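You operate a simulated robot arm through the tools that you are given. There is no shell and no other tool.

The job below is to be done with a simulated two-armed robot. You get a single attempt, and the scene is never put back.

TASK
Wipe up the spill on the island top with the blue cloth there and put it back.

It is judged by the outcome, as a careful person would: the job done as asked, and still so three seconds after it is handed in. It fails if anything else is knocked over, pushed out of place, dropped, spilled or broken. Flat cloth is picked up by pressing the open fingertips on it (5 to 10 N) and closing them slowly along it; thin cloth reads only 2 to 8 mm in the jaws.

THE ROBOT
Two 7-joint arms with two-finger parallel grippers on one trunk, on a base that moves. Base frame: it is fixed to the floor where the robot stands at the start and does not move with it; the origin is under the middle of the robot, x ahead of it, y to its left, z up; the surface under the hand at the start is at about z = 91. Readings come in cm, rad, newtons and seconds.
The left shoulder is at the start at [5, 16.5, 115.5], the right one opposite. With the tool pointing down near the work surface each hand reaches from about 24 to 70 cm from the robot's upright axis, wherever it stands, measured 20 degrees to its own side. Payload 3.91 kg a hand.
The tool frame of a hand sits at the grasp point between the pads (the TCP): z along the fingers, y along the line on which they close. The tips reach 3 cm beyond it. The gripper opens to 11 cm. The fingers are 2 cm wide and 1 cm thick; the gripper's body (4.8 by 11.2 cm) begins 5.5 cm behind the TCP.
Orientation is that of the tool frame in the base frame, as a unit quaternion [x, y, z, w]. With the fingers straight down and closing along the base's y, the tool's x points along the base's -x, its y along +y and its z along -z.

THE INTERFACE
- The arms move only by the tool step_arm. It takes "left_moves", "right_moves" or both (then of equal length, played together; a hand with none holds still); each is a list of rows, each an object of numbers (a shift or turn left out is 0, a gripper value left out holds the last): "wx", "wy", "wz": the turn, a rotation vector about the base's x, y, z in rad; "dx", "dy", "dz": the shift along the base's x, y, z in mm; "hand": the gripper command, from -1 (shut) to 1 (fully open), values between in proportion. In form: [{"wx": .., "wy": .., "wz": .., "dx": .., "dy": .., "dz": .., "hand": ..}, ...]. A call has 1 to 20 rows; each row shifts and turns the commanded pose from where the row before left it. A row lasts 0.2 s, in which the tool goes at most 5 cm and 0.15 rad; a call with a longer step from one row to the next is refused whole, and so is a gripper value outside its range. Where a pose cannot be reached the arm comes as near as it can. A force on the tool above 40 N (or 10 N above the force at the start of the call, whichever is more), or a blocked arm, ends the call early, and 0.2 s more pass. Each finger travels about 4.5 cm/s and halts on what it meets, pressing with about 44 N; the grip force reading is that of the motor and also rises with nothing between the fingers. The clock runs only during rows and for 0.2 s after the last one: add rows that do not move to give the fingers time. The reply holds the time, the measured pose of the TCP, the force on the tool along the base axes, the opening and the grip force, in the units named above and with some noise, with the torque about the TCP (base axes, N m) and any sound that the robot's microphone picked up.
- Cameras (640 x 400 px; columns grow to the right, rows downward): "scene" is now at [11.89, 1.32, 134.23]; the picture's right is [0.16, -0.99, 0.00], its down [-0.40, -0.06, -0.92] and it looks along [0.90, 0.14, -0.40] (base axes); focal length 267 px, centre (320, 200). "left" rides on the left gripper at [7.2, -1.7, -10.3] in its tool frame; the picture's right is [0.23, 0.97, 0.00], its down [-0.76, 0.18, -0.62] and it looks along [-0.61, 0.14, 0.78] (tool axes); focal length 222 px, centre (320, 200). "right" rides on the right gripper at [7.3, 1.7, -10.3] in its tool frame; the picture's right is [-0.23, 0.97, 0.00], its down [-0.76, -0.18, -0.62] and it looks along [-0.61, -0.14, 0.78] (tool axes); focal length 222 px, centre (320, 200).
- grab_frame(camera): a new picture of that camera. The clock stands still meanwhile.
- move_column(by): slides the trunk up (or, below 0, down) by that many cm; the arms and the scene camera ride with it, the base frame stays. It gives what a move gives, with no picture.
- roll_base(legs): drives the robot by 1 to 6 legs, each [ahead, left, turn to the left] in cm, cm and rad, along the robot's own axes; the way and the turn of a leg run together, so that a leg with both is an arc; at most 150 cm and 3.142 rad a leg. The arms and the cameras ride along, it lands a little off, and it stops where it bumps. It gives what a move gives.
- head_to(pan, tilt): turns the head with the scene camera to pan (to the left, within 1.396 rad either way) and tilt (down, from -0.506 to 1.204), counted from straight ahead of the robot. It gives what a move gives.
- locate(camera, pixels): there is no depth. For up to 12 entries [column, row, z] of the newest picture of that camera ("zoom" is the newest enlarged one), the place [x, y] in the base frame at which the ray of that pixel passes the height z, good to about 0.3 cm. The clock stands still meanwhile.
- close_up(camera, box): a new picture of the part [left, top, right, bottom] of that camera's present view, enlarged. The clock stands still meanwhile.
- finish_job(): hands the job in; it is judged then, once.

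Unless the task says otherwise, let go and move clear before handing in.

The tools are called after ">>>" by a JSON object that holds its "api" and its "payload". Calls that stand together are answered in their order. step_arm: Moves the arms, as the interface text tells. Its arguments: {"type":"object","properties":{"left_moves":{"type":"array"},"right_moves":{"type":"array"}},"required":[]} The other tools are called the same way: move_column (by) moves the trunk up or down; roll_base (legs) drives the base; head_to (pan, tilt) turns the head that bears the scene camera; grab_frame (camera) takes a picture; locate (camera, pixels) gives the place at which the rays of pixels pass given heights; close_up (camera, box) takes an enlarged picture of a part of a camera's view; finish_job () hands the job in.

At the start:

```text
time_s: 0.0
left_tool_pos: [42.43, 20.91, 126.02]
left_ee_rot: [-0.001, 1.0, 0.0, 0.0]
left_force: [0.2, 0.0, -0.1]
left_torque: [0.03, -0.01, 0.0]
left_width: 11.0
left_gripper_force: 0.0
right_tool_pos: [40.94, -7.98, 124.83]
right_ee_rot: [0.001, 1.0, 0.001, 0.001]
right_force: [0.1, 0.7, 0.5]
right_torque: [0.0, 0.01, 0.04]
right_width: 10.99
right_gripper_force: 0.0
trunk travel left (down, up): [-37.5, 12.8]
robot x, y, heading: [-0.12, 0.08, 0.003]
head pan, tilt (commanded): [0.155, 0.415]
```

scene: 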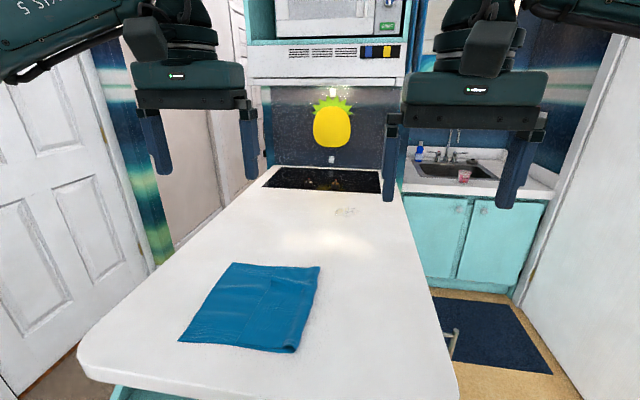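
right: 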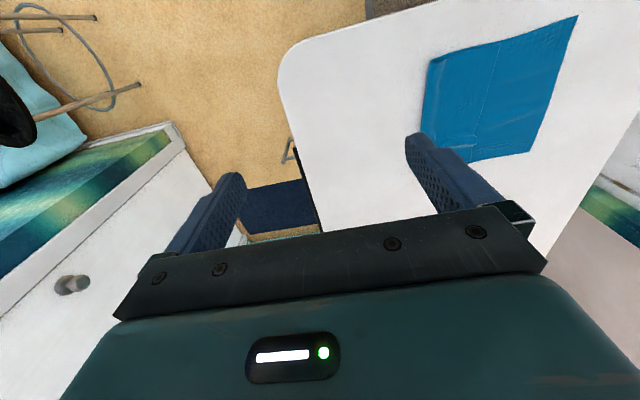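
left: 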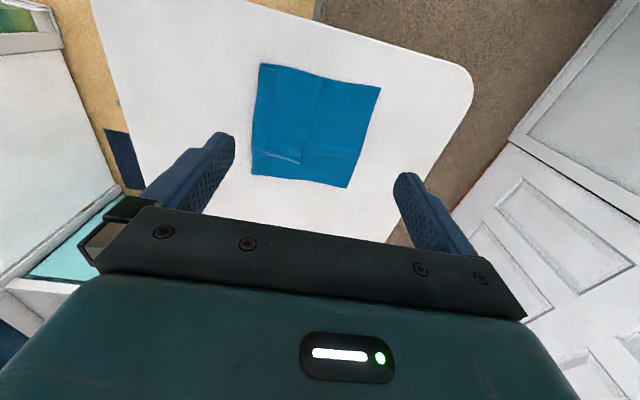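

The scene shows the blue cloth at about (255, 305) and a faint mark at about (345, 211) that may be the spill. I'll look closer at both before moving.

>>> {"api": "close_up", "payload": {"camera": "scene", "box": [260, 160, 440, 272]}}

>>> {"api": "locate", "payload": {"camera": "scene", "pixels": [[345, 211, 91], [234, 263, 91], [320, 267, 91], [294, 353, 91], [179, 341, 91], [80, 350, 91], [458, 395, 91], [266, 168, 91], [400, 190, 91], [325, 240, 91]]}}

>>> {"api": "close_up", "payload": {"camera": "scene", "box": [160, 250, 352, 370]}}

```text
3.56 times, centred on (350, 216) of scene
```

zoom: 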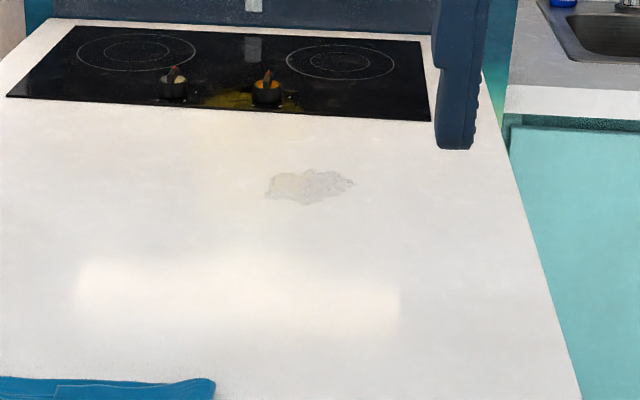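

```text
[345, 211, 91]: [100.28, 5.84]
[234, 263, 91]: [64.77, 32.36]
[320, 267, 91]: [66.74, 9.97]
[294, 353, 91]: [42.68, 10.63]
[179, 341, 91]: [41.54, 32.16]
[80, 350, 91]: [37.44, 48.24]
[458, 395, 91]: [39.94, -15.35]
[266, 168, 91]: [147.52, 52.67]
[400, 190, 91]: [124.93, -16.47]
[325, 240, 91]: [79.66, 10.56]
```

```text
3.33 times, centred on (256, 310) of scene
```

zoom: 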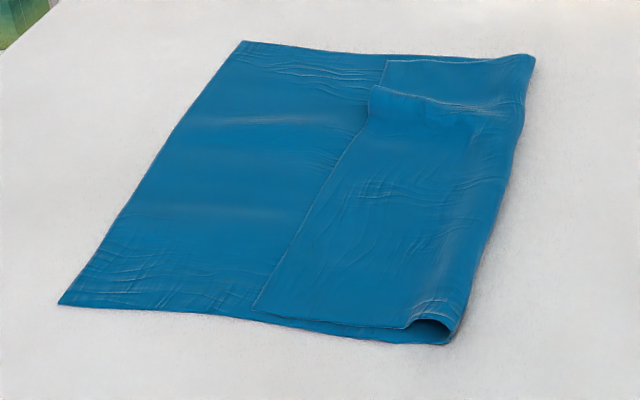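

The spill is a grey patch around (345, 211), about [100, 6] on the top, which is beyond reach from here. The cloth spans x 42–66 and y 10–32, with its right side folded over. I'll look around for room to drive nearer.

>>> {"api": "head_to", "payload": {"pan": -0.7, "tilt": 0.7}}

>>> {"api": "grab_frame", "payload": {"camera": "scene"}}

>>> {"api": "head_to", "payload": {"pan": 0.0, "tilt": 1.0}}

>>> {"api": "grab_frame", "payload": {"camera": "scene"}}

>>> {"api": "head_to", "payload": {"pan": 0.8, "tilt": 0.7}}

>>> {"api": "grab_frame", "payload": {"camera": "scene"}}

```text
time_s: 1.2
left_tool_pos: [42.43, 21.03, 126.09]
left_ee_rot: [-0.001, 1.0, 0.001, 0.0]
left_force: [0.1, -0.7, 0.5]
left_torque: [0.01, 0.03, -0.05]
left_width: 10.97
left_gripper_force: 0.1
right_tool_pos: [40.78, -7.83, 124.78]
right_ee_rot: [0.001, 1.0, 0.0, 0.0]
right_force: [0.4, 0.1, -0.5]
right_torque: [-0.01, -0.02, -0.01]
right_width: 11.02
right_gripper_force: 0.2
trunk travel left (down, up): [-37.5, 12.8]
robot x, y, heading: [-0.1, 0.29, 0.003]
head pan, tilt (commanded): [-0.7, 0.7]
```

```text
taken
```

scene: 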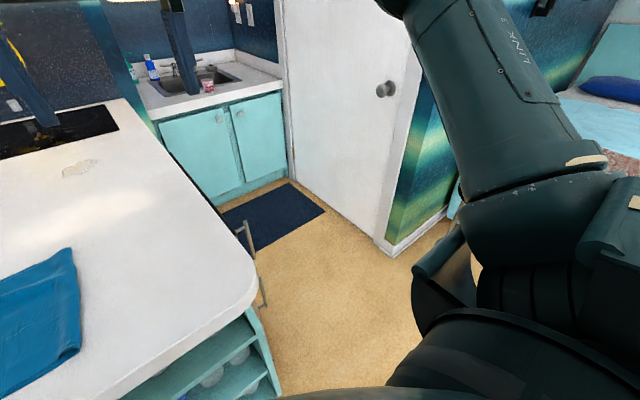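

```text
time_s: 2.2
left_tool_pos: [42.39, 20.92, 126.12]
left_ee_rot: [0.0, 1.0, 0.0, -0.001]
left_force: [0.0, 0.5, -0.4]
left_torque: [-0.04, -0.02, 0.02]
left_width: 11.0
left_gripper_force: 0.1
right_tool_pos: [40.9, -7.9, 124.83]
right_ee_rot: [0.001, 1.0, 0.0, 0.0]
right_force: [-0.6, 0.6, -0.1]
right_torque: [-0.02, -0.01, -0.01]
right_width: 10.98
right_gripper_force: 0.0
trunk travel left (down, up): [-37.5, 12.8]
robot x, y, heading: [0.24, -0.09, 0.002]
head pan, tilt (commanded): [0.0, 1.0]
```

```text
taken
```

scene: 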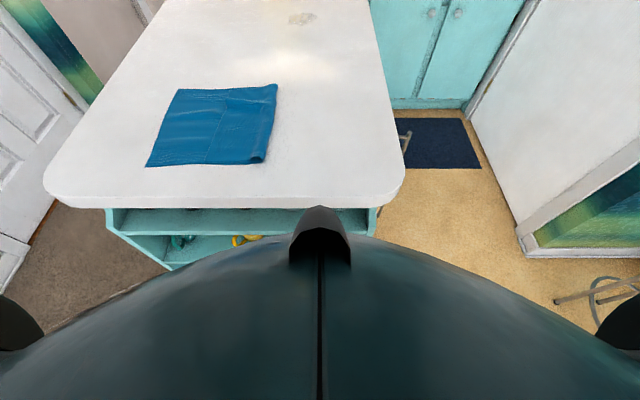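

```text
time_s: 3.4
left_tool_pos: [42.43, 20.98, 126.01]
left_ee_rot: [-0.001, 1.0, 0.001, 0.0]
left_force: [-0.8, -0.4, 0.6]
left_torque: [0.02, -0.01, -0.02]
left_width: 10.99
left_gripper_force: 0.1
right_tool_pos: [40.79, -7.99, 124.84]
right_ee_rot: [0.001, 1.0, 0.0, 0.0]
right_force: [-0.1, 0.3, 0.6]
right_torque: [0.01, 0.02, 0.03]
right_width: 10.99
right_gripper_force: 0.0
trunk travel left (down, up): [-37.5, 12.8]
robot x, y, heading: [-0.06, -0.31, -0.002]
head pan, tilt (commanded): [0.799, 0.7]
```

```text
taken
```

scene: 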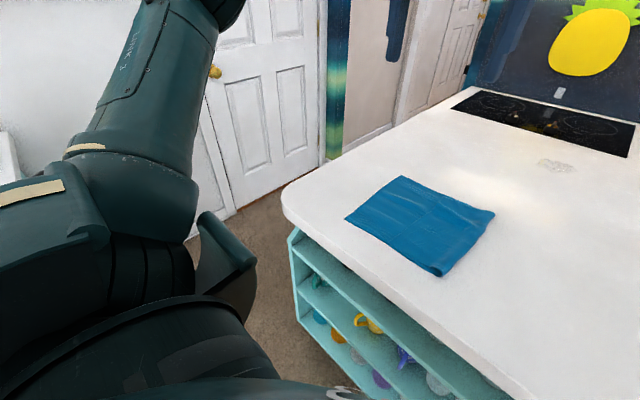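

Both sides of the island have an aisle: the right one shows the mat at (270, 215) and a wall and door from (290, 180) to (393, 255). I'll measure the right aisle's floor, since the spill lies nearer that edge.

>>> {"api": "head_to", "payload": {"pan": -0.7, "tilt": 0.7}}

>>> {"api": "grab_frame", "payload": {"camera": "scene"}}

>>> {"api": "locate", "payload": {"camera": "scene", "pixels": [[290, 180, 0], [393, 257, 0], [245, 190, 0], [325, 211, 0], [280, 388, 0], [258, 293, 91], [147, 125, 91], [119, 128, 91], [75, 169, 91], [250, 243, 70], [262, 295, 70], [455, 205, 0]]}}

```text
time_s: 5.0
left_tool_pos: [42.42, 20.97, 125.98]
left_ee_rot: [0.0, 1.0, 0.0, 0.0]
left_force: [0.2, 0.5, -0.4]
left_torque: [0.0, -0.03, -0.02]
left_width: 10.99
left_gripper_force: 0.1
right_tool_pos: [40.9, -7.98, 124.86]
right_ee_rot: [0.0, 1.0, 0.0, 0.0]
right_force: [0.4, 0.3, 0.3]
right_torque: [-0.01, -0.01, 0.0]
right_width: 11.01
right_gripper_force: 0.0
trunk travel left (down, up): [-37.5, 12.8]
robot x, y, heading: [0.02, -0.1, 0.0]
head pan, tilt (commanded): [-0.7, 0.7]
```

```text
taken
```

scene: 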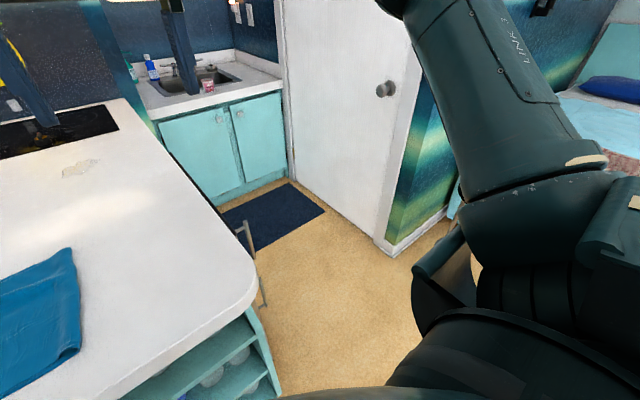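

```text
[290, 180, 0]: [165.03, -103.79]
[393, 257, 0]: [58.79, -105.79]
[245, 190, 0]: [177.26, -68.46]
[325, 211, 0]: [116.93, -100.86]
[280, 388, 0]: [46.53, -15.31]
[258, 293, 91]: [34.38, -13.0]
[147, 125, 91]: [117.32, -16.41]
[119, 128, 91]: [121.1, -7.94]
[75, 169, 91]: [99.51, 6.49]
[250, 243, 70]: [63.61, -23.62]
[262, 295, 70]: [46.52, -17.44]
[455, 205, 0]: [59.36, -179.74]
```

The right aisle runs from the island edge at y ≈ -16 to the wall at y ≈ -104, so the robot should fit standing sideways there. I'll check what stands to the robot's right and on the floor before planning the drive.

>>> {"api": "head_to", "payload": {"pan": -1.39, "tilt": 0.6}}

>>> {"api": "grab_frame", "payload": {"camera": "scene"}}

>>> {"api": "head_to", "payload": {"pan": -0.35, "tilt": 1.1}}

>>> {"api": "grab_frame", "payload": {"camera": "scene"}}

>>> {"api": "grab_frame", "payload": {"camera": "right"}}

```text
time_s: 6.0
left_tool_pos: [42.44, 20.94, 126.03]
left_ee_rot: [-0.001, 1.0, 0.0, -0.001]
left_force: [0.9, 0.1, -0.7]
left_torque: [0.04, 0.04, 0.0]
left_width: 11.02
left_gripper_force: 0.1
right_tool_pos: [40.83, -7.92, 124.8]
right_ee_rot: [0.001, 1.0, 0.0, 0.0]
right_force: [-0.1, -0.3, -0.4]
right_torque: [0.02, 0.01, -0.05]
right_width: 11.0
right_gripper_force: 0.0
trunk travel left (down, up): [-37.5, 12.8]
robot x, y, heading: [-0.18, -0.04, 0.001]
head pan, tilt (commanded): [-1.389, 0.6]
```

```text
taken
```

scene: 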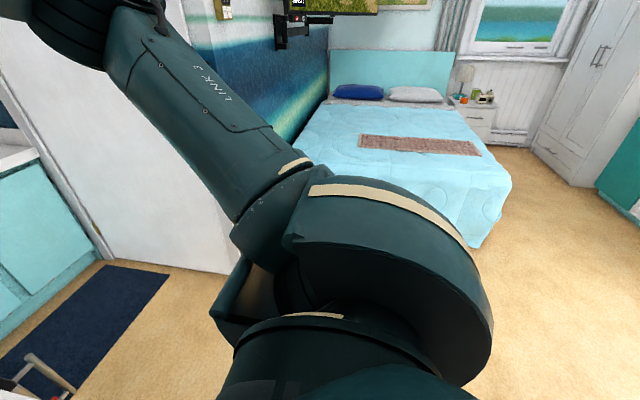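

```text
time_s: 7.3
left_tool_pos: [42.49, 20.85, 126.0]
left_ee_rot: [-0.001, 1.0, 0.0, 0.0]
left_force: [-0.2, 0.0, 0.3]
left_torque: [-0.02, 0.02, -0.01]
left_width: 11.01
left_gripper_force: 0.1
right_tool_pos: [40.97, -7.88, 124.89]
right_ee_rot: [0.001, 1.0, 0.0, 0.001]
right_force: [0.6, -0.2, -1.0]
right_torque: [-0.04, 0.01, 0.0]
right_width: 11.01
right_gripper_force: 0.1
trunk travel left (down, up): [-37.5, 12.8]
robot x, y, heading: [0.13, -0.19, 0.002]
head pan, tilt (commanded): [-0.351, 1.1]
```

```text
taken
```

scene: 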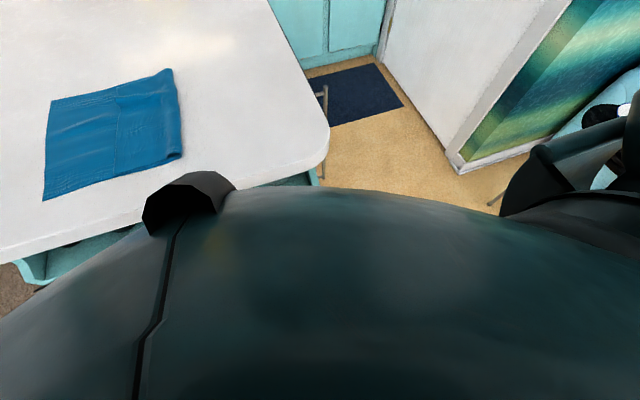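

```text
taken
```

right: 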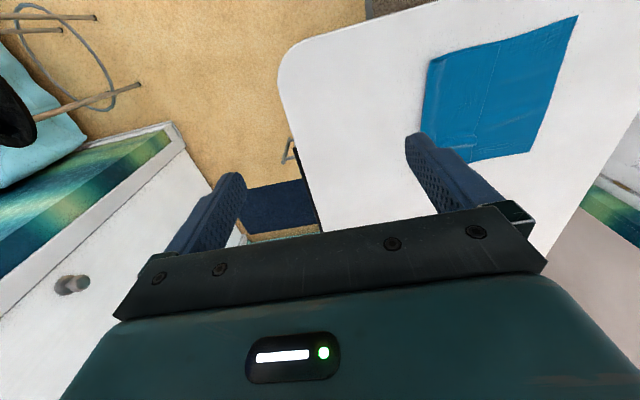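

The right-hand camera shows a stool at the upper left: a black seat at (10, 110) and leg tips at (140, 85) and (95, 17). I'll locate its legs so I can keep clear of it.

>>> {"api": "locate", "payload": {"camera": "right", "pixels": [[140, 85, 0], [95, 17, 0], [62, 31, 0], [115, 95, 15], [30, 120, 60], [290, 80, 91], [180, 140, 0], [290, 145, 70], [85, 140, 0]]}}

>>> {"api": "head_to", "payload": {"pan": -1.1, "tilt": 1.0}}

>>> {"api": "grab_frame", "payload": {"camera": "scene"}}

>>> {"api": "head_to", "payload": {"pan": -1.39, "tilt": 1.2}}

>>> {"api": "grab_frame", "payload": {"camera": "scene"}}

```text
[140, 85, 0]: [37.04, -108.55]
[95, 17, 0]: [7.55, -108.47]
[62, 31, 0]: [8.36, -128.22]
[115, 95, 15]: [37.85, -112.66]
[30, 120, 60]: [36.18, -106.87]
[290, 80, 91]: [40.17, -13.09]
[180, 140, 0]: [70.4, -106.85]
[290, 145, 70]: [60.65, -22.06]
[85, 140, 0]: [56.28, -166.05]
```

```text
time_s: 8.4
left_tool_pos: [42.41, 20.96, 126.04]
left_ee_rot: [0.0, 1.0, 0.0, -0.001]
left_force: [0.1, 1.0, -0.1]
left_torque: [0.0, 0.04, 0.02]
left_width: 11.0
left_gripper_force: 0.1
right_tool_pos: [40.92, -7.83, 124.91]
right_ee_rot: [0.001, 1.0, 0.0, 0.0]
right_force: [-0.2, 0.5, -0.2]
right_torque: [-0.03, 0.02, 0.02]
right_width: 11.02
right_gripper_force: 0.0
trunk travel left (down, up): [-37.5, 12.8]
robot x, y, heading: [0.19, 0.11, 0.0]
head pan, tilt (commanded): [-1.1, 1.0]
```

```text
taken
```

scene: 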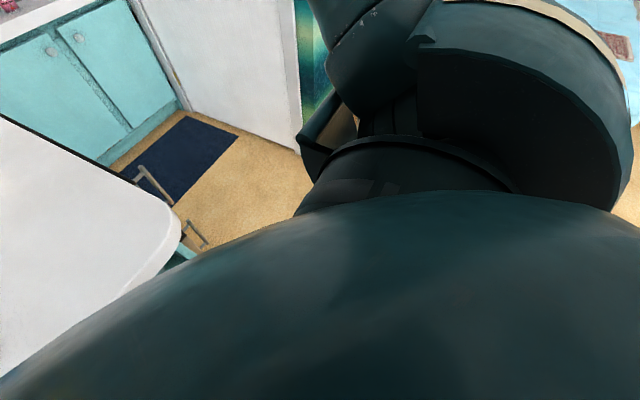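

```text
time_s: 9.2
left_tool_pos: [42.35, 20.97, 126.04]
left_ee_rot: [0.0, 1.0, 0.0, 0.0]
left_force: [0.5, -0.5, 0.4]
left_torque: [-0.02, -0.01, 0.0]
left_width: 11.0
left_gripper_force: 0.1
right_tool_pos: [41.01, -7.93, 124.87]
right_ee_rot: [0.001, 1.0, 0.0, 0.0]
right_force: [-0.3, 0.4, 0.9]
right_torque: [0.0, 0.01, 0.01]
right_width: 11.01
right_gripper_force: 0.1
trunk travel left (down, up): [-37.5, 12.8]
robot x, y, heading: [0.37, 0.03, 0.002]
head pan, tilt (commanded): [-1.389, 1.201]
```

```text
taken
```

scene: 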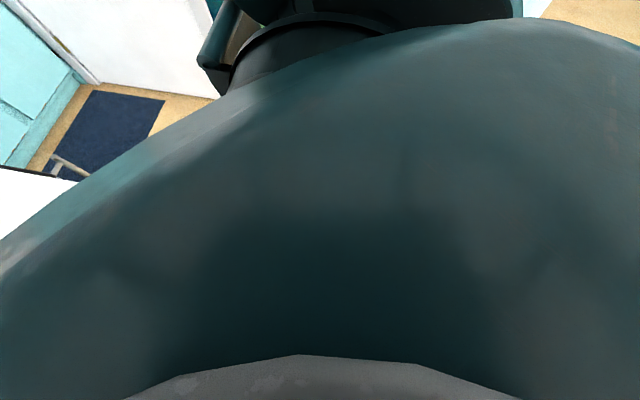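

The stool's legs sit at about x 7–37, y below -108, so the aisle entry at y ≈ -55 is clear. The cloth comes first, so I'll refine its outline from the left camera and turn the head back.

>>> {"api": "head_to", "payload": {"pan": 0.35, "tilt": 0.75}}

>>> {"api": "grab_frame", "payload": {"camera": "left"}}

>>> {"api": "locate", "payload": {"camera": "left", "pixels": [[262, 64, 91], [380, 88, 91], [347, 187, 91], [252, 175, 91], [318, 75, 91], [300, 165, 91], [250, 120, 91], [365, 137, 91]]}}

>>> {"api": "grab_frame", "payload": {"camera": "scene"}}

>>> {"api": "close_up", "payload": {"camera": "left", "box": [230, 50, 400, 200]}}

```text
time_s: 11.0
left_tool_pos: [42.39, 20.98, 126.14]
left_ee_rot: [-0.001, 1.0, 0.0, 0.0]
left_force: [-0.3, -0.2, 0.5]
left_torque: [0.03, 0.02, 0.0]
left_width: 11.02
left_gripper_force: 0.1
right_tool_pos: [41.0, -7.99, 124.81]
right_ee_rot: [0.001, 1.0, 0.0, 0.0]
right_force: [-0.4, 0.7, 0.8]
right_torque: [0.0, 0.02, 0.02]
right_width: 10.99
right_gripper_force: 0.0
trunk travel left (down, up): [-37.5, 12.8]
robot x, y, heading: [-0.0, 0.12, 0.001]
head pan, tilt (commanded): [0.351, 0.75]
```

```text
taken
```

left: 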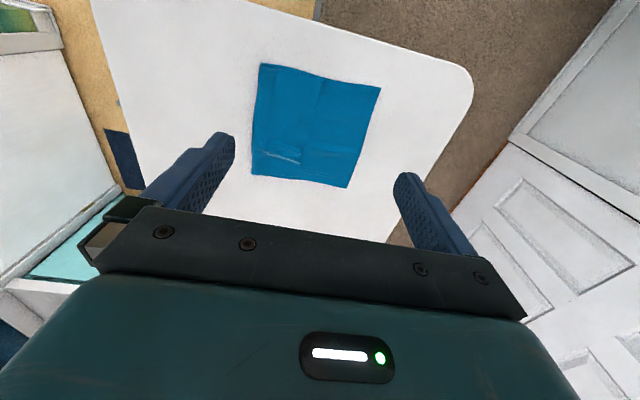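

```text
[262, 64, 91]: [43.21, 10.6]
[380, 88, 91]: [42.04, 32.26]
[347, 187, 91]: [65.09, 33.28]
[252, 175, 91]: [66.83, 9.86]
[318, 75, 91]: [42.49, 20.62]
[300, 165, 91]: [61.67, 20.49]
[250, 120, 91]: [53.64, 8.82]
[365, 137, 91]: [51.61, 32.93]
```

```text
taken
```

scene: 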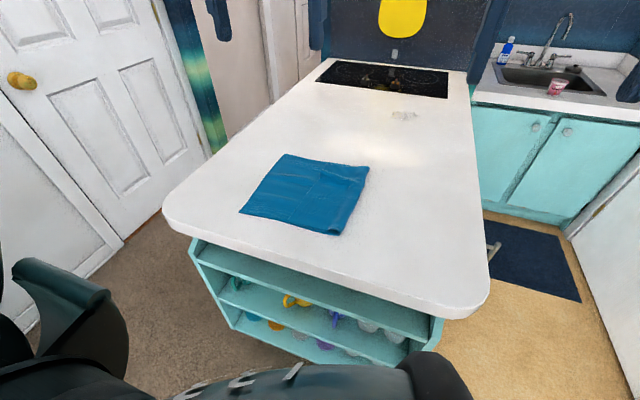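

```text
2.67 times, centred on (315, 125) of left
```

zoom: 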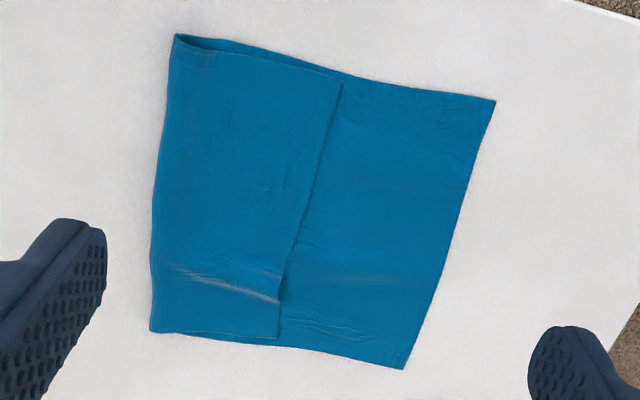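

The cloth measures x 42–67, y 9–33, with the fold crease along y ≈ 9 (zoom 150–175 column) and the flap edge at y ≈ 20.5. I'll pinch it at the middle of the crease with the gripper turned 90°, so the fold should hang together. First I'll move the left hand above that point and the right hand clear.

>>> {"api": "step_arm", "payload": {"left_moves": [{"wz": 0.1428, "dx": 10.5, "dy": -8.2, "dz": -14.5, "hand": 1}, {"wz": 0.1428, "dx": 10.5, "dy": -8.2, "dz": -14.5}, {"wz": 0.1428, "dx": 10.5, "dy": -8.2, "dz": -14.5}, {"wz": 0.1428, "dx": 10.5, "dy": -8.2, "dz": -14.5}, {"wz": 0.1428, "dx": 10.5, "dy": -8.2, "dz": -14.5}, {"wz": 0.1428, "dx": 10.5, "dy": -8.2, "dz": -14.5}, {"wz": 0.1428, "dx": 10.5, "dy": -8.2, "dz": -14.5}, {"wz": 0.1428, "dx": 10.5, "dy": -8.2, "dz": -14.5}, {"wz": 0.1428, "dx": 10.5, "dy": -8.2, "dz": -14.5}, {"wz": 0.1428, "dx": 10.5, "dy": -8.2, "dz": -14.5}, {"wz": 0.1428, "dx": 10.5, "dy": -8.2, "dz": -14.5}, {}], "right_moves": [{"dy": -14}, {"dy": -14}, {"dy": -14}, {"dy": -14}, {"dy": -14}, {"dy": -14}, {"dy": -14}, {"dy": -14}, {"dy": -14}, {"dy": -14}, {"dy": -14}, {}]}}

>>> {"api": "grab_frame", "payload": {"camera": "left"}}

>>> {"api": "grab_frame", "payload": {"camera": "scene"}}

```text
time_s: 13.6
left_tool_pos: [53.67, 11.84, 110.15]
left_ee_rot: [0.708, -0.706, 0.0, -0.001]
left_force: [-0.4, -0.3, -0.9]
left_torque: [0.01, -0.02, -0.02]
left_width: 11.0
left_gripper_force: 0.0
right_tool_pos: [40.95, -23.31, 124.8]
right_ee_rot: [0.002, 1.0, 0.0, 0.0]
right_force: [1.3, 0.1, -0.2]
right_torque: [0.0, 0.01, -0.04]
right_width: 11.0
right_gripper_force: 0.1
trunk travel left (down, up): [-37.5, 12.8]
robot x, y, heading: [-0.11, -0.33, -0.001]
head pan, tilt (commanded): [0.351, 0.75]
```

```text
taken
```

left: 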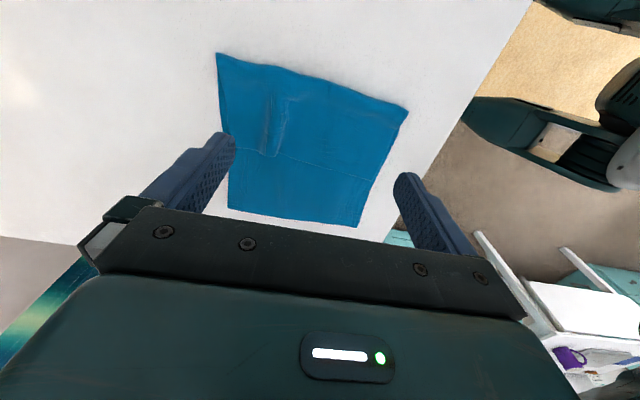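

```text
taken
```

scene: 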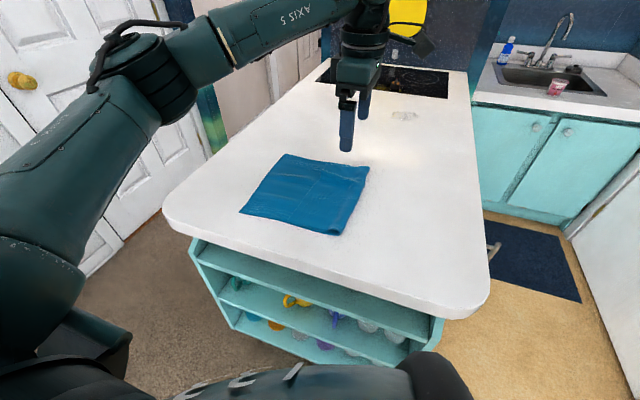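

The arm holds the turned pose well and sits at [53.7, 11.8]; the crease is the upper edge of the cloth in the left picture, from (216, 55) to (408, 110). I'll narrow the jaws to about 6 cm and come down to just above the cloth.

>>> {"api": "step_arm", "payload": {"left_moves": [{"dx": 2, "dy": -1, "dz": -20, "hand": 0.1}, {"dx": 2, "dy": -1, "dz": -20}, {"dx": 2, "dy": -1, "dz": -20}, {"dx": 2, "dy": -1, "dz": -20}, {"dz": -20}, {"dz": -20}, {"dz": -15}, {}]}}

>>> {"api": "grab_frame", "payload": {"camera": "left"}}

>>> {"api": "close_up", "payload": {"camera": "scene", "box": [230, 130, 390, 250]}}

```text
time_s: 15.4
left_tool_pos: [54.86, 11.61, 96.65]
left_ee_rot: [-0.706, 0.708, 0.0, 0.001]
left_force: [-0.1, 0.6, -0.1]
left_torque: [-0.03, -0.03, 0.01]
left_width: 6.05
left_gripper_force: 0.1
right_tool_pos: [40.81, -23.26, 124.84]
right_ee_rot: [0.001, 1.0, 0.001, -0.001]
right_force: [0.0, -0.9, -0.7]
right_torque: [-0.02, 0.0, 0.0]
right_width: 11.0
right_gripper_force: 0.0
trunk travel left (down, up): [-37.5, 12.8]
robot x, y, heading: [-0.13, -0.0, -0.001]
head pan, tilt (commanded): [0.351, 0.75]
```

```text
taken
```

left: 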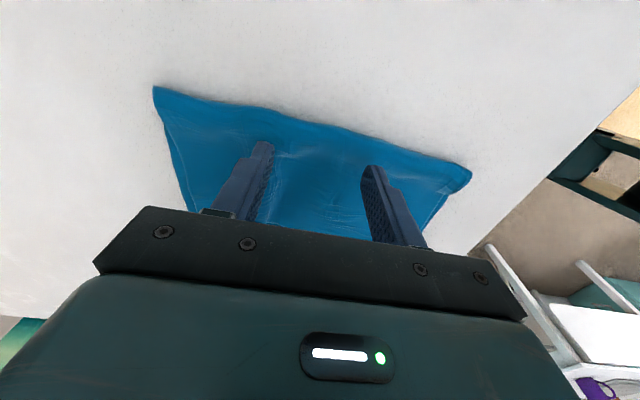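

```text
3.33 times, centred on (310, 190) of scene
```

zoom: 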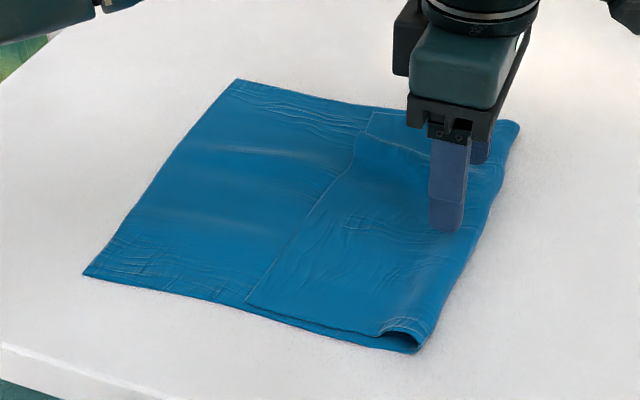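

The tips hover over the double layer about 2 cm inside the crease, with the crease edge at (270–380, 110–145) of the left picture. I'll lower gently until the fingertips press on the cloth.

>>> {"api": "step_arm", "payload": {"left_moves": [{"dz": -6}, {"dz": -6}, {"dz": -4}, {"dz": -3}, {}, {}]}}

```text
time_s: 16.8
left_tool_pos: [54.7, 11.54, 94.72]
left_ee_rot: [0.708, -0.707, 0.0, 0.0]
left_force: [-0.7, 0.4, 1.0]
left_torque: [0.01, 0.01, -0.02]
left_width: 6.03
left_gripper_force: 0.0
right_tool_pos: [40.9, -23.22, 124.75]
right_ee_rot: [0.001, 1.0, 0.0, 0.0]
right_force: [0.4, 0.6, 0.0]
right_torque: [0.01, 0.0, 0.03]
right_width: 10.97
right_gripper_force: 0.0
trunk travel left (down, up): [-37.5, 12.8]
robot x, y, heading: [-0.28, -0.15, 0.003]
head pan, tilt (commanded): [0.351, 0.75]
```

>>> {"api": "step_arm", "payload": {"left_moves": [{"dz": -3}, {"dz": -3}, {"dz": -2}, {}, {}]}}

```text
time_s: 18.0
left_tool_pos: [54.79, 11.44, 94.28]
left_ee_rot: [0.708, -0.706, 0.001, -0.002]
left_force: [1.3, 2.3, 20.7]
left_torque: [0.1, 0.62, -0.08]
left_width: 6.02
left_gripper_force: 0.2
right_tool_pos: [40.74, -23.25, 124.94]
right_ee_rot: [0.001, 1.0, 0.0, 0.0]
right_force: [0.3, 0.4, 0.3]
right_torque: [0.0, 0.03, -0.03]
right_width: 11.01
right_gripper_force: 0.0
trunk travel left (down, up): [-37.5, 12.8]
robot x, y, heading: [-0.05, -0.24, 0.0]
head pan, tilt (commanded): [0.351, 0.75]
```

The tips are now pressing the cloth at 20.7 N, which is more than needed. I'll ease up about 2 mm to reach 5–10 N.

>>> {"api": "step_arm", "payload": {"left_moves": [{"dz": 2}, {}, {}]}}

```text
time_s: 18.8
left_tool_pos: [54.8, 11.42, 94.09]
left_ee_rot: [0.708, -0.706, 0.001, -0.001]
left_force: [2.1, 1.1, 14.6]
left_torque: [0.01, 0.25, -0.01]
left_width: 6.04
left_gripper_force: 0.2
right_tool_pos: [40.9, -23.26, 124.9]
right_ee_rot: [0.001, 1.0, -0.001, 0.001]
right_force: [0.0, 0.4, 0.2]
right_torque: [-0.01, 0.0, 0.0]
right_width: 10.99
right_gripper_force: 0.1
trunk travel left (down, up): [-37.5, 12.8]
robot x, y, heading: [-0.28, 0.26, 0.002]
head pan, tilt (commanded): [0.351, 0.75]
```

It still reads 14.6 N, so I'll raise another 2 mm.

>>> {"api": "step_arm", "payload": {"left_moves": [{"dz": 2}, {}, {}]}}

```text
time_s: 19.6
left_tool_pos: [54.68, 11.52, 94.17]
left_ee_rot: [-0.707, 0.707, 0.001, 0.0]
left_force: [0.3, -0.2, 2.3]
left_torque: [-0.02, 0.01, -0.02]
left_width: 6.03
left_gripper_force: 0.1
right_tool_pos: [40.82, -23.26, 124.79]
right_ee_rot: [0.0, 1.0, 0.0, 0.0]
right_force: [-0.4, -0.1, 0.2]
right_torque: [0.01, -0.02, 0.0]
right_width: 10.98
right_gripper_force: 0.1
trunk travel left (down, up): [-37.5, 12.8]
robot x, y, heading: [0.06, -0.27, 0.001]
head pan, tilt (commanded): [0.351, 0.75]
```

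Now 2.3 N; 1 mm down should give about 8 N. I'll press that much and close the fingers slowly along the cloth.

>>> {"api": "step_arm", "payload": {"left_moves": [{"dz": -1}, {}, {"hand": 0.0}, {"hand": -0.08}, {"hand": -0.16}, {"hand": -0.24}, {"hand": -0.32}, {"hand": -0.4}, {"hand": -0.47}, {"hand": -0.54}, {"hand": -0.6}, {"hand": -0.66}, {"hand": -0.72}, {"hand": -0.78}, {"hand": -0.84}, {"hand": -0.9}, {"hand": -0.96}, {"hand": -1}, {}, {}]}}

>>> {"api": "grab_frame", "payload": {"camera": "left"}}

>>> {"api": "close_up", "payload": {"camera": "scene", "box": [230, 130, 390, 250]}}

```text
time_s: 23.8
left_tool_pos: [54.84, 11.56, 94.21]
left_ee_rot: [0.708, -0.706, 0.001, 0.001]
left_force: [-0.2, 0.8, 2.3]
left_torque: [0.0, -0.03, 0.05]
left_width: 0.35
left_gripper_force: 43.5
right_tool_pos: [40.83, -23.21, 124.85]
right_ee_rot: [0.001, 1.0, -0.001, 0.001]
right_force: [-0.4, 0.6, -0.6]
right_torque: [-0.01, -0.03, 0.01]
right_width: 10.99
right_gripper_force: 0.1
trunk travel left (down, up): [-37.5, 12.8]
robot x, y, heading: [-0.32, -0.16, -0.004]
head pan, tilt (commanded): [0.351, 0.75]
```

```text
taken
```

left: 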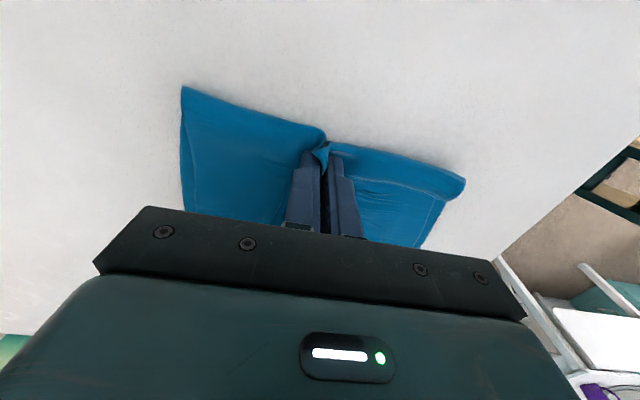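

```text
3.33 times, centred on (310, 190) of scene
```

zoom: 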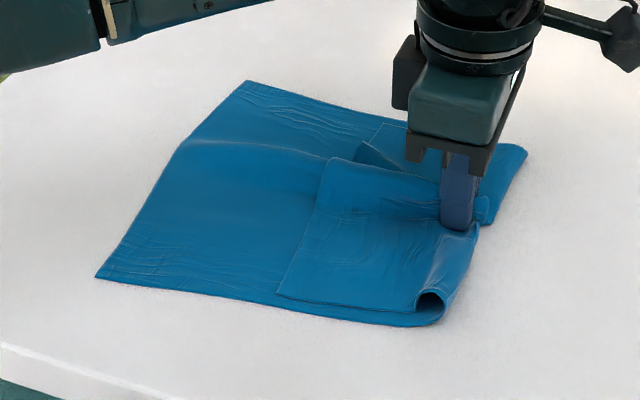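

The jaws read 3.5 mm with a ridge of cloth between the tips at (325, 150), and both layers are gathered. I'll lift slowly and check that the cloth comes along.

>>> {"api": "step_arm", "payload": {"left_moves": [{"dz": 10}, {"dz": 15}, {"dz": 20}, {"dz": 20}, {"dz": 20}, {"dz": 20}, {"dz": 20}, {"dz": 20}, {"dz": 20}, {"dz": 20}, {"dz": 20}, {"dz": 20}, {"dz": 20}, {"dz": 20}, {"dz": 20}, {"dz": 20}, {"dz": 20}, {"dz": 15}, {}, {}]}}

>>> {"api": "grab_frame", "payload": {"camera": "scene"}}

>>> {"api": "grab_frame", "payload": {"camera": "left"}}

```text
time_s: 28.0
left_tool_pos: [54.86, 11.35, 128.05]
left_ee_rot: [0.708, -0.706, 0.001, -0.001]
left_force: [0.1, -0.3, -0.2]
left_torque: [0.0, 0.02, -0.04]
left_width: 0.31
left_gripper_force: 43.4
right_tool_pos: [40.85, -23.23, 124.83]
right_ee_rot: [0.0, 1.0, 0.0, 0.0]
right_force: [-0.3, 0.4, 0.2]
right_torque: [-0.02, 0.01, 0.02]
right_width: 11.03
right_gripper_force: 0.1
trunk travel left (down, up): [-37.5, 12.8]
robot x, y, heading: [-0.11, 0.06, 0.003]
head pan, tilt (commanded): [0.351, 0.75]
```

```text
taken
```

scene: 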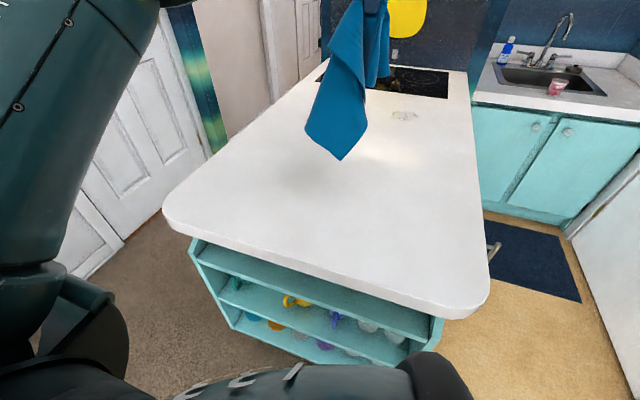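

```text
taken
```

left: 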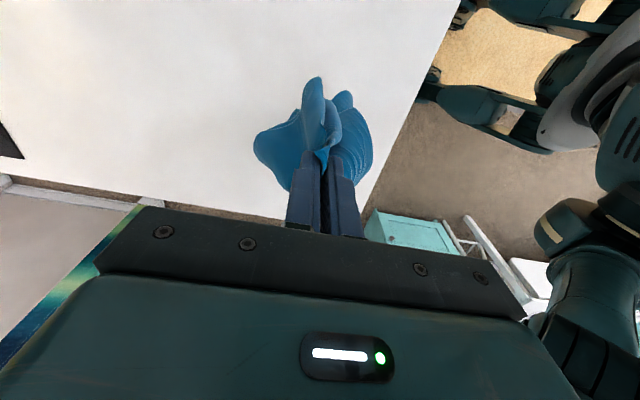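

The cloth came up and hangs from the grip, with its bottom at (340, 158) well clear of the top. I'll draw both hands in a little, then start the drive to the right.

>>> {"api": "step_arm", "payload": {"left_moves": [{"dx": -20}, {"dx": -20}, {"dx": -20}, {"dx": -20}, {"dx": -20}, {}], "right_moves": [{"dx": -16}, {"dx": -16}, {"dx": -16}, {"dx": -16}, {"dx": -16}, {}]}}

>>> {"api": "roll_base", "payload": {"legs": [[0, -52, 0]]}}

>>> {"api": "head_to", "payload": {"pan": 0.0, "tilt": 0.7}}

>>> {"api": "grab_frame", "payload": {"camera": "scene"}}

>>> {"api": "grab_frame", "payload": {"camera": "right"}}

```text
time_s: 29.4
left_tool_pos: [44.83, 11.35, 128.16]
left_ee_rot: [0.708, -0.706, 0.0, 0.0]
left_force: [-0.5, 0.3, -0.6]
left_torque: [0.04, 0.04, 0.0]
left_width: 0.3
left_gripper_force: 43.2
right_tool_pos: [33.06, -23.27, 124.94]
right_ee_rot: [0.0, 1.0, 0.001, 0.0]
right_force: [-0.2, 0.3, 0.0]
right_torque: [-0.01, 0.0, 0.0]
right_width: 11.0
right_gripper_force: 0.1
trunk travel left (down, up): [-37.5, 12.8]
robot x, y, heading: [0.1, -0.26, 0.001]
head pan, tilt (commanded): [0.351, 0.75]
```

```text
time_s: 34.5
left_tool_pos: [44.75, -41.02, 128.16]
left_ee_rot: [-0.706, 0.708, 0.0, 0.0]
left_force: [0.1, 0.1, 0.0]
left_torque: [0.02, -0.02, 0.0]
left_width: 0.32
left_gripper_force: 42.9
right_tool_pos: [32.61, -75.7, 124.75]
right_ee_rot: [0.004, 1.0, 0.0, -0.001]
right_force: [0.0, -0.5, 0.4]
right_torque: [0.03, -0.04, -0.02]
right_width: 11.02
right_gripper_force: 0.0
trunk travel left (down, up): [-37.5, 12.8]
robot x, y, heading: [-0.01, -52.37, -0.007]
head pan, tilt (commanded): [0.351, 0.75]
```

```text
time_s: 35.3
left_tool_pos: [44.72, -41.03, 128.21]
left_ee_rot: [-0.705, 0.709, 0.0, 0.0]
left_force: [0.0, 0.0, -0.2]
left_torque: [0.0, 0.0, 0.01]
left_width: 0.34
left_gripper_force: 43.6
right_tool_pos: [32.54, -75.76, 124.8]
right_ee_rot: [0.003, 1.0, 0.001, 0.0]
right_force: [0.5, 0.2, -0.3]
right_torque: [-0.05, -0.02, 0.0]
right_width: 10.99
right_gripper_force: 0.0
trunk travel left (down, up): [-37.5, 12.8]
robot x, y, heading: [-0.35, -52.28, -0.006]
head pan, tilt (commanded): [0.0, 0.7]
```

```text
taken
```

scene: 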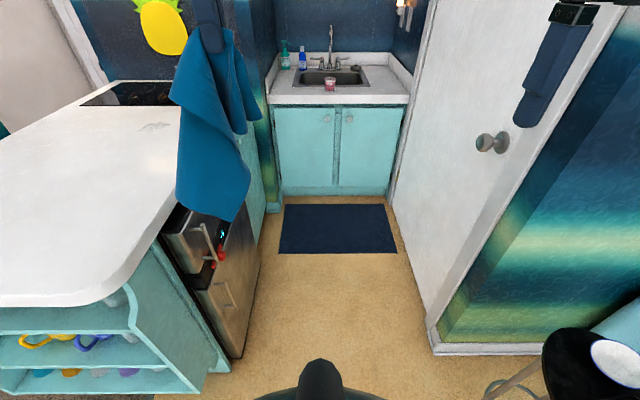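

```text
taken
```

right: 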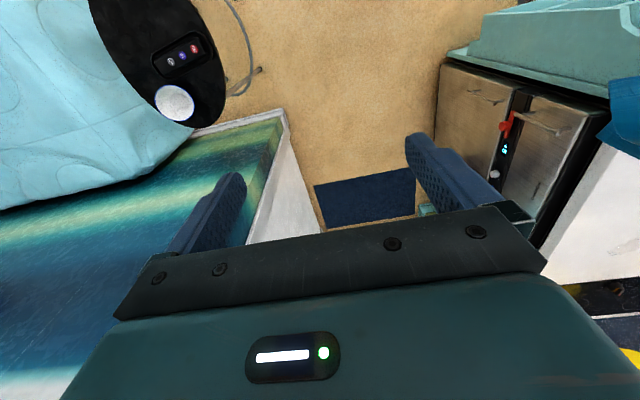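

The aisle is clear: floor from about (250, 350) to (430, 340), the fridge with its handles at (220, 260), and the stool at the lower right (590, 370). I'll check a few floor points for clearance before turning.

>>> {"api": "locate", "payload": {"camera": "scene", "pixels": [[237, 357, 0], [262, 268, 0], [208, 250, 75], [228, 300, 50], [430, 340, 0], [395, 205, 0], [280, 212, 0], [560, 345, 60], [585, 390, 60], [300, 100, 91]]}}

>>> {"api": "head_to", "payload": {"pan": -0.6, "tilt": 0.9}}

>>> {"api": "grab_frame", "payload": {"camera": "scene"}}

```text
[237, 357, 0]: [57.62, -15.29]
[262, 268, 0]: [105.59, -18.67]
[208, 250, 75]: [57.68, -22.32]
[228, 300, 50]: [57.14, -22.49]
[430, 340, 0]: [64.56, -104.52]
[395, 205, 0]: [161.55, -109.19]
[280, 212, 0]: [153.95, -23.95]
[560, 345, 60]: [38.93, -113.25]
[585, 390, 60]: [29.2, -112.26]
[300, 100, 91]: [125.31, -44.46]
```

```text
time_s: 36.3
left_tool_pos: [44.71, -41.01, 128.21]
left_ee_rot: [-0.706, 0.709, 0.0, 0.0]
left_force: [0.0, -0.1, -1.1]
left_torque: [0.01, -0.02, -0.03]
left_width: 0.33
left_gripper_force: 43.2
right_tool_pos: [32.68, -75.68, 124.92]
right_ee_rot: [0.003, 1.0, 0.0, 0.0]
right_force: [0.3, 0.0, 0.2]
right_torque: [0.0, 0.02, -0.01]
right_width: 11.0
right_gripper_force: 0.1
trunk travel left (down, up): [-37.5, 12.8]
robot x, y, heading: [0.03, -52.25, -0.004]
head pan, tilt (commanded): [-0.6, 0.901]
```

```text
taken
```

scene: 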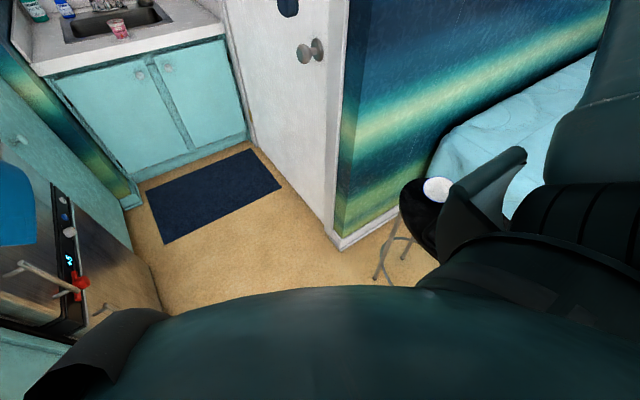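

Clearances are fine: fridge handles reach y ≈ -22, the wall is at y ≈ -104, and the stool's nearest parts are at y ≈ -108. I'll turn left in place to face the island side.

>>> {"api": "roll_base", "payload": {"legs": [[0, 0, 1.5708]]}}

>>> {"api": "head_to", "payload": {"pan": -0.9, "tilt": 0.6}}

>>> {"api": "grab_frame", "payload": {"camera": "scene"}}

```text
time_s: 40.5
left_tool_pos: [-11.71, -7.5, 128.15]
left_ee_rot: [1.0, 0.002, 0.0, 0.001]
left_force: [0.2, 0.0, -0.2]
left_torque: [0.02, 0.02, -0.03]
left_width: 0.28
left_gripper_force: 42.8
right_tool_pos: [23.01, -19.11, 124.83]
right_ee_rot: [0.707, -0.707, 0.0, 0.0]
right_force: [0.5, -0.3, 0.6]
right_torque: [-0.02, 0.0, 0.01]
right_width: 11.0
right_gripper_force: 0.0
trunk travel left (down, up): [-37.5, 12.8]
robot x, y, heading: [-0.31, -52.33, 1.574]
head pan, tilt (commanded): [-0.6, 0.901]
```

```text
time_s: 41.3
left_tool_pos: [-11.74, -7.42, 128.14]
left_ee_rot: [1.0, 0.001, 0.0, 0.0]
left_force: [-0.2, 0.2, -1.0]
left_torque: [-0.01, 0.01, -0.06]
left_width: 0.28
left_gripper_force: 43.1
right_tool_pos: [23.08, -19.11, 124.9]
right_ee_rot: [0.707, -0.707, 0.0, 0.001]
right_force: [-1.1, 0.8, 0.8]
right_torque: [0.01, 0.0, 0.01]
right_width: 11.02
right_gripper_force: 0.2
trunk travel left (down, up): [-37.5, 12.8]
robot x, y, heading: [-0.02, -51.75, 1.573]
head pan, tilt (commanded): [-0.901, 0.6]
```

```text
taken
```

scene: 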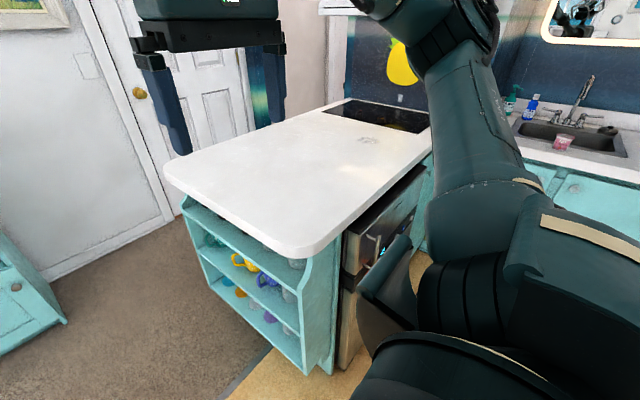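

The turn landed well, with the robot at (0, -52) facing the island's side. I'll back up a few centimetres so the base clears the fridge handles, then slide right into the aisle in stages.

>>> {"api": "roll_base", "payload": {"legs": [[-5, 0, 0], [0, -50, 0]]}}

>>> {"api": "grab_frame", "payload": {"camera": "scene"}}

>>> {"api": "grab_frame", "payload": {"camera": "right"}}

```text
time_s: 46.7
left_tool_pos: [38.0, -12.26, 128.21]
left_ee_rot: [1.0, 0.003, -0.001, 0.0]
left_force: [0.1, -0.7, 0.3]
left_torque: [-0.02, 0.01, -0.08]
left_width: 0.26
left_gripper_force: 43.2
right_tool_pos: [72.64, -24.1, 124.89]
right_ee_rot: [0.708, -0.706, 0.0, 0.0]
right_force: [-0.6, -0.4, 0.4]
right_torque: [0.0, -0.01, 0.03]
right_width: 10.99
right_gripper_force: 0.1
trunk travel left (down, up): [-37.5, 12.8]
robot x, y, heading: [49.34, -56.74, 1.571]
head pan, tilt (commanded): [-0.901, 0.6]
```

```text
taken
```

scene: 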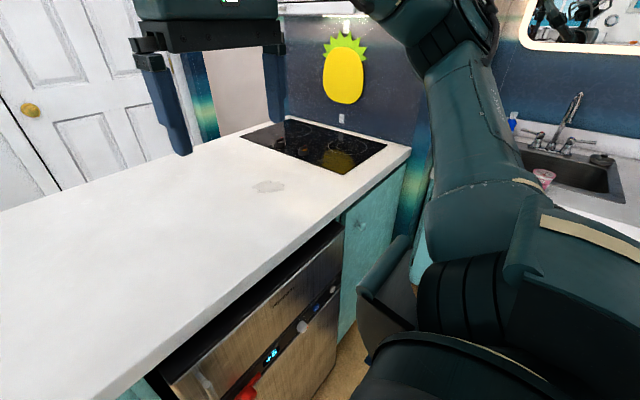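

```text
taken
```

right: 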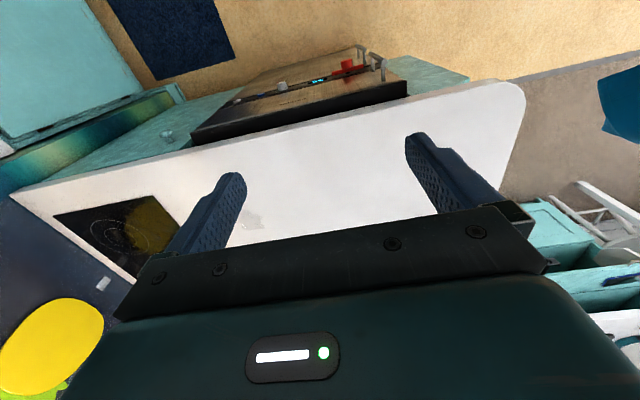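

No bump so far; the robot is at (49, -57), and the spill shows at (268, 186) in the scene view. I'll measure the spill, cooktop and fridge points from here.

>>> {"api": "locate", "payload": {"camera": "scene", "pixels": [[252, 187, 91], [284, 185, 91], [268, 180, 91], [266, 192, 91], [346, 175, 91], [240, 133, 91], [410, 150, 91], [287, 118, 91], [385, 150, 91]]}}

>>> {"api": "close_up", "payload": {"camera": "scene", "box": [220, 110, 400, 222]}}

>>> {"api": "close_up", "payload": {"camera": "right", "box": [150, 20, 450, 207]}}

```text
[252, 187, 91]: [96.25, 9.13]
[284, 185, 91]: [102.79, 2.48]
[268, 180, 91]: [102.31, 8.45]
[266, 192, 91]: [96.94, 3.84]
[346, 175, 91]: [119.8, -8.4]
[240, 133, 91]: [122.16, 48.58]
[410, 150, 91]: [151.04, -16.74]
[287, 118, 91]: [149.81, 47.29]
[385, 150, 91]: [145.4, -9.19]
```

```text
3.56 times, centred on (310, 166) of scene
```

zoom: 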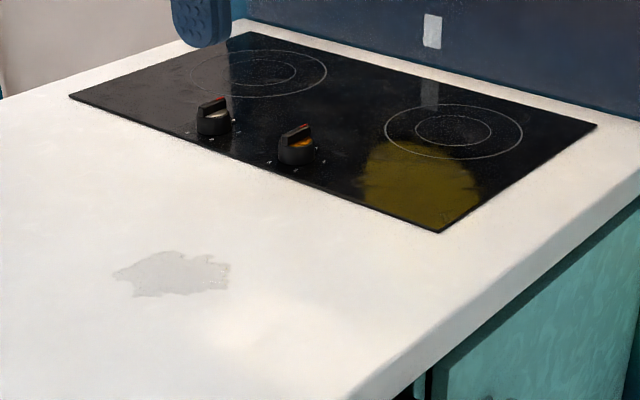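

```text
2.13 times, centred on (300, 114) of right
```

zoom: 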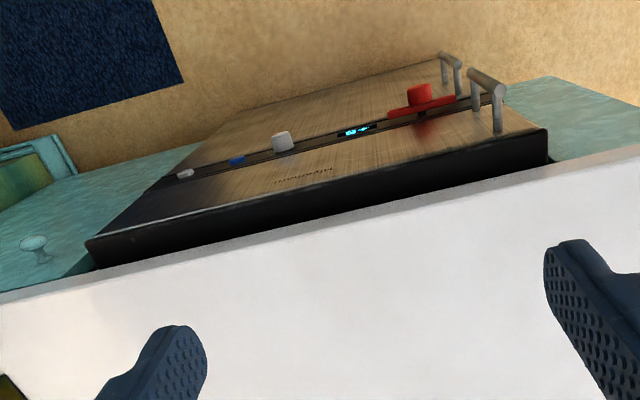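

The spill spans about x 96–103, y 2–9.5, and the cooktop starts at x ≈ 120 with knobs just behind that edge. I'll slide right to x ≈ 97 and then edge ahead to y ≈ -50.

>>> {"api": "roll_base", "payload": {"legs": [[0, -48, 0]]}}

>>> {"api": "head_to", "payload": {"pan": -0.3, "tilt": 0.9}}

>>> {"api": "grab_frame", "payload": {"camera": "scene"}}

>>> {"api": "grab_frame", "payload": {"camera": "right"}}

```text
time_s: 51.4
left_tool_pos: [85.46, -12.09, 128.17]
left_ee_rot: [1.0, 0.006, 0.0, 0.0]
left_force: [0.7, 0.1, -0.2]
left_torque: [0.02, -0.02, -0.07]
left_width: 0.31
left_gripper_force: 42.8
right_tool_pos: [120.13, -23.48, 124.88]
right_ee_rot: [0.71, -0.704, 0.001, 0.0]
right_force: [0.2, 0.2, 0.3]
right_torque: [-0.02, -0.05, -0.02]
right_width: 11.02
right_gripper_force: 0.1
trunk travel left (down, up): [-37.5, 12.8]
robot x, y, heading: [97.22, -56.3, 1.58]
head pan, tilt (commanded): [-0.901, 0.6]
```

```text
time_s: 52.4
left_tool_pos: [85.34, -12.0, 128.13]
left_ee_rot: [1.0, 0.006, 0.0, 0.0]
left_force: [0.0, 0.1, -0.1]
left_torque: [0.02, 0.01, -0.02]
left_width: 0.31
left_gripper_force: 43.5
right_tool_pos: [120.13, -23.58, 124.86]
right_ee_rot: [0.71, -0.704, 0.0, 0.0]
right_force: [1.1, 0.4, -0.3]
right_torque: [-0.03, 0.0, 0.03]
right_width: 10.99
right_gripper_force: 0.0
trunk travel left (down, up): [-37.5, 12.8]
robot x, y, heading: [97.25, -56.61, 1.583]
head pan, tilt (commanded): [-0.3, 0.901]
```

```text
taken
```

scene: 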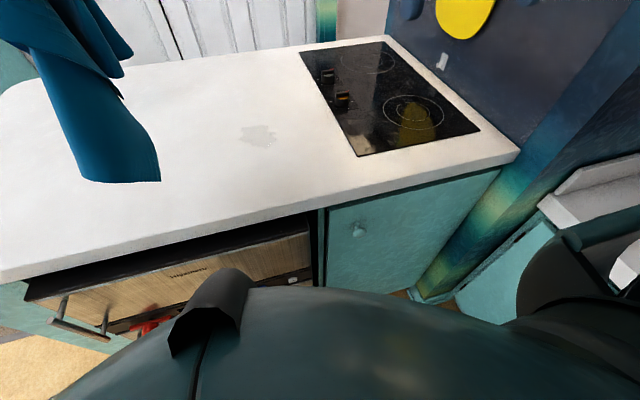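

```text
taken
```

right: 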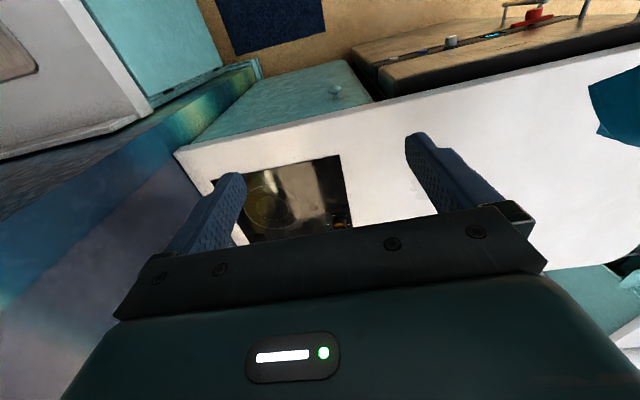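

Everything is clear here: the spill is in plain view at (258, 136) and the cloth hangs at (110, 130). I'll check in the right camera how much gap remains between the robot and the island front before edging ahead.

>>> {"api": "locate", "payload": {"camera": "right", "pixels": [[350, 3, 0], [450, 3, 0], [450, 3, 30], [500, 3, 50], [560, 3, 70], [530, 15, 72], [450, 42, 70], [335, 90, 70]]}}

>>> {"api": "close_up", "payload": {"camera": "right", "box": [340, 0, 640, 187]}}

>>> {"api": "locate", "payload": {"camera": "scene", "pixels": [[237, 136, 91], [277, 132, 91], [262, 126, 91], [258, 146, 91], [357, 156, 91], [300, 53, 91], [480, 130, 91], [320, 195, 91]]}}

```text
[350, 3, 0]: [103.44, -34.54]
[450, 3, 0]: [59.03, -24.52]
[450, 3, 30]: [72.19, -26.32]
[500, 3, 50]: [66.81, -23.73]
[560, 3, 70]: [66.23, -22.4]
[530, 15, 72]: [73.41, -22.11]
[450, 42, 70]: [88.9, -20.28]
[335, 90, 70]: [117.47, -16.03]
```

```text
2.13 times, centred on (490, 94) of right
```

zoom: 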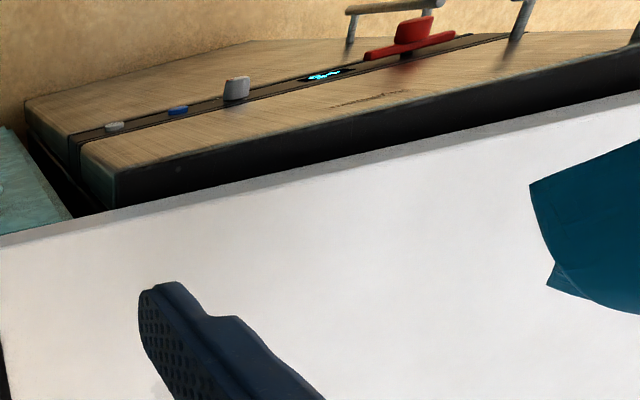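

```text
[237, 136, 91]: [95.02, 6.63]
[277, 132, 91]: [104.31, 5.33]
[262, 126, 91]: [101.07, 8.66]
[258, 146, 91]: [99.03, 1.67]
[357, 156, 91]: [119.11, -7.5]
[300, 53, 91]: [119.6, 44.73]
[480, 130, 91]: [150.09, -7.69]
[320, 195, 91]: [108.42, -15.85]
```

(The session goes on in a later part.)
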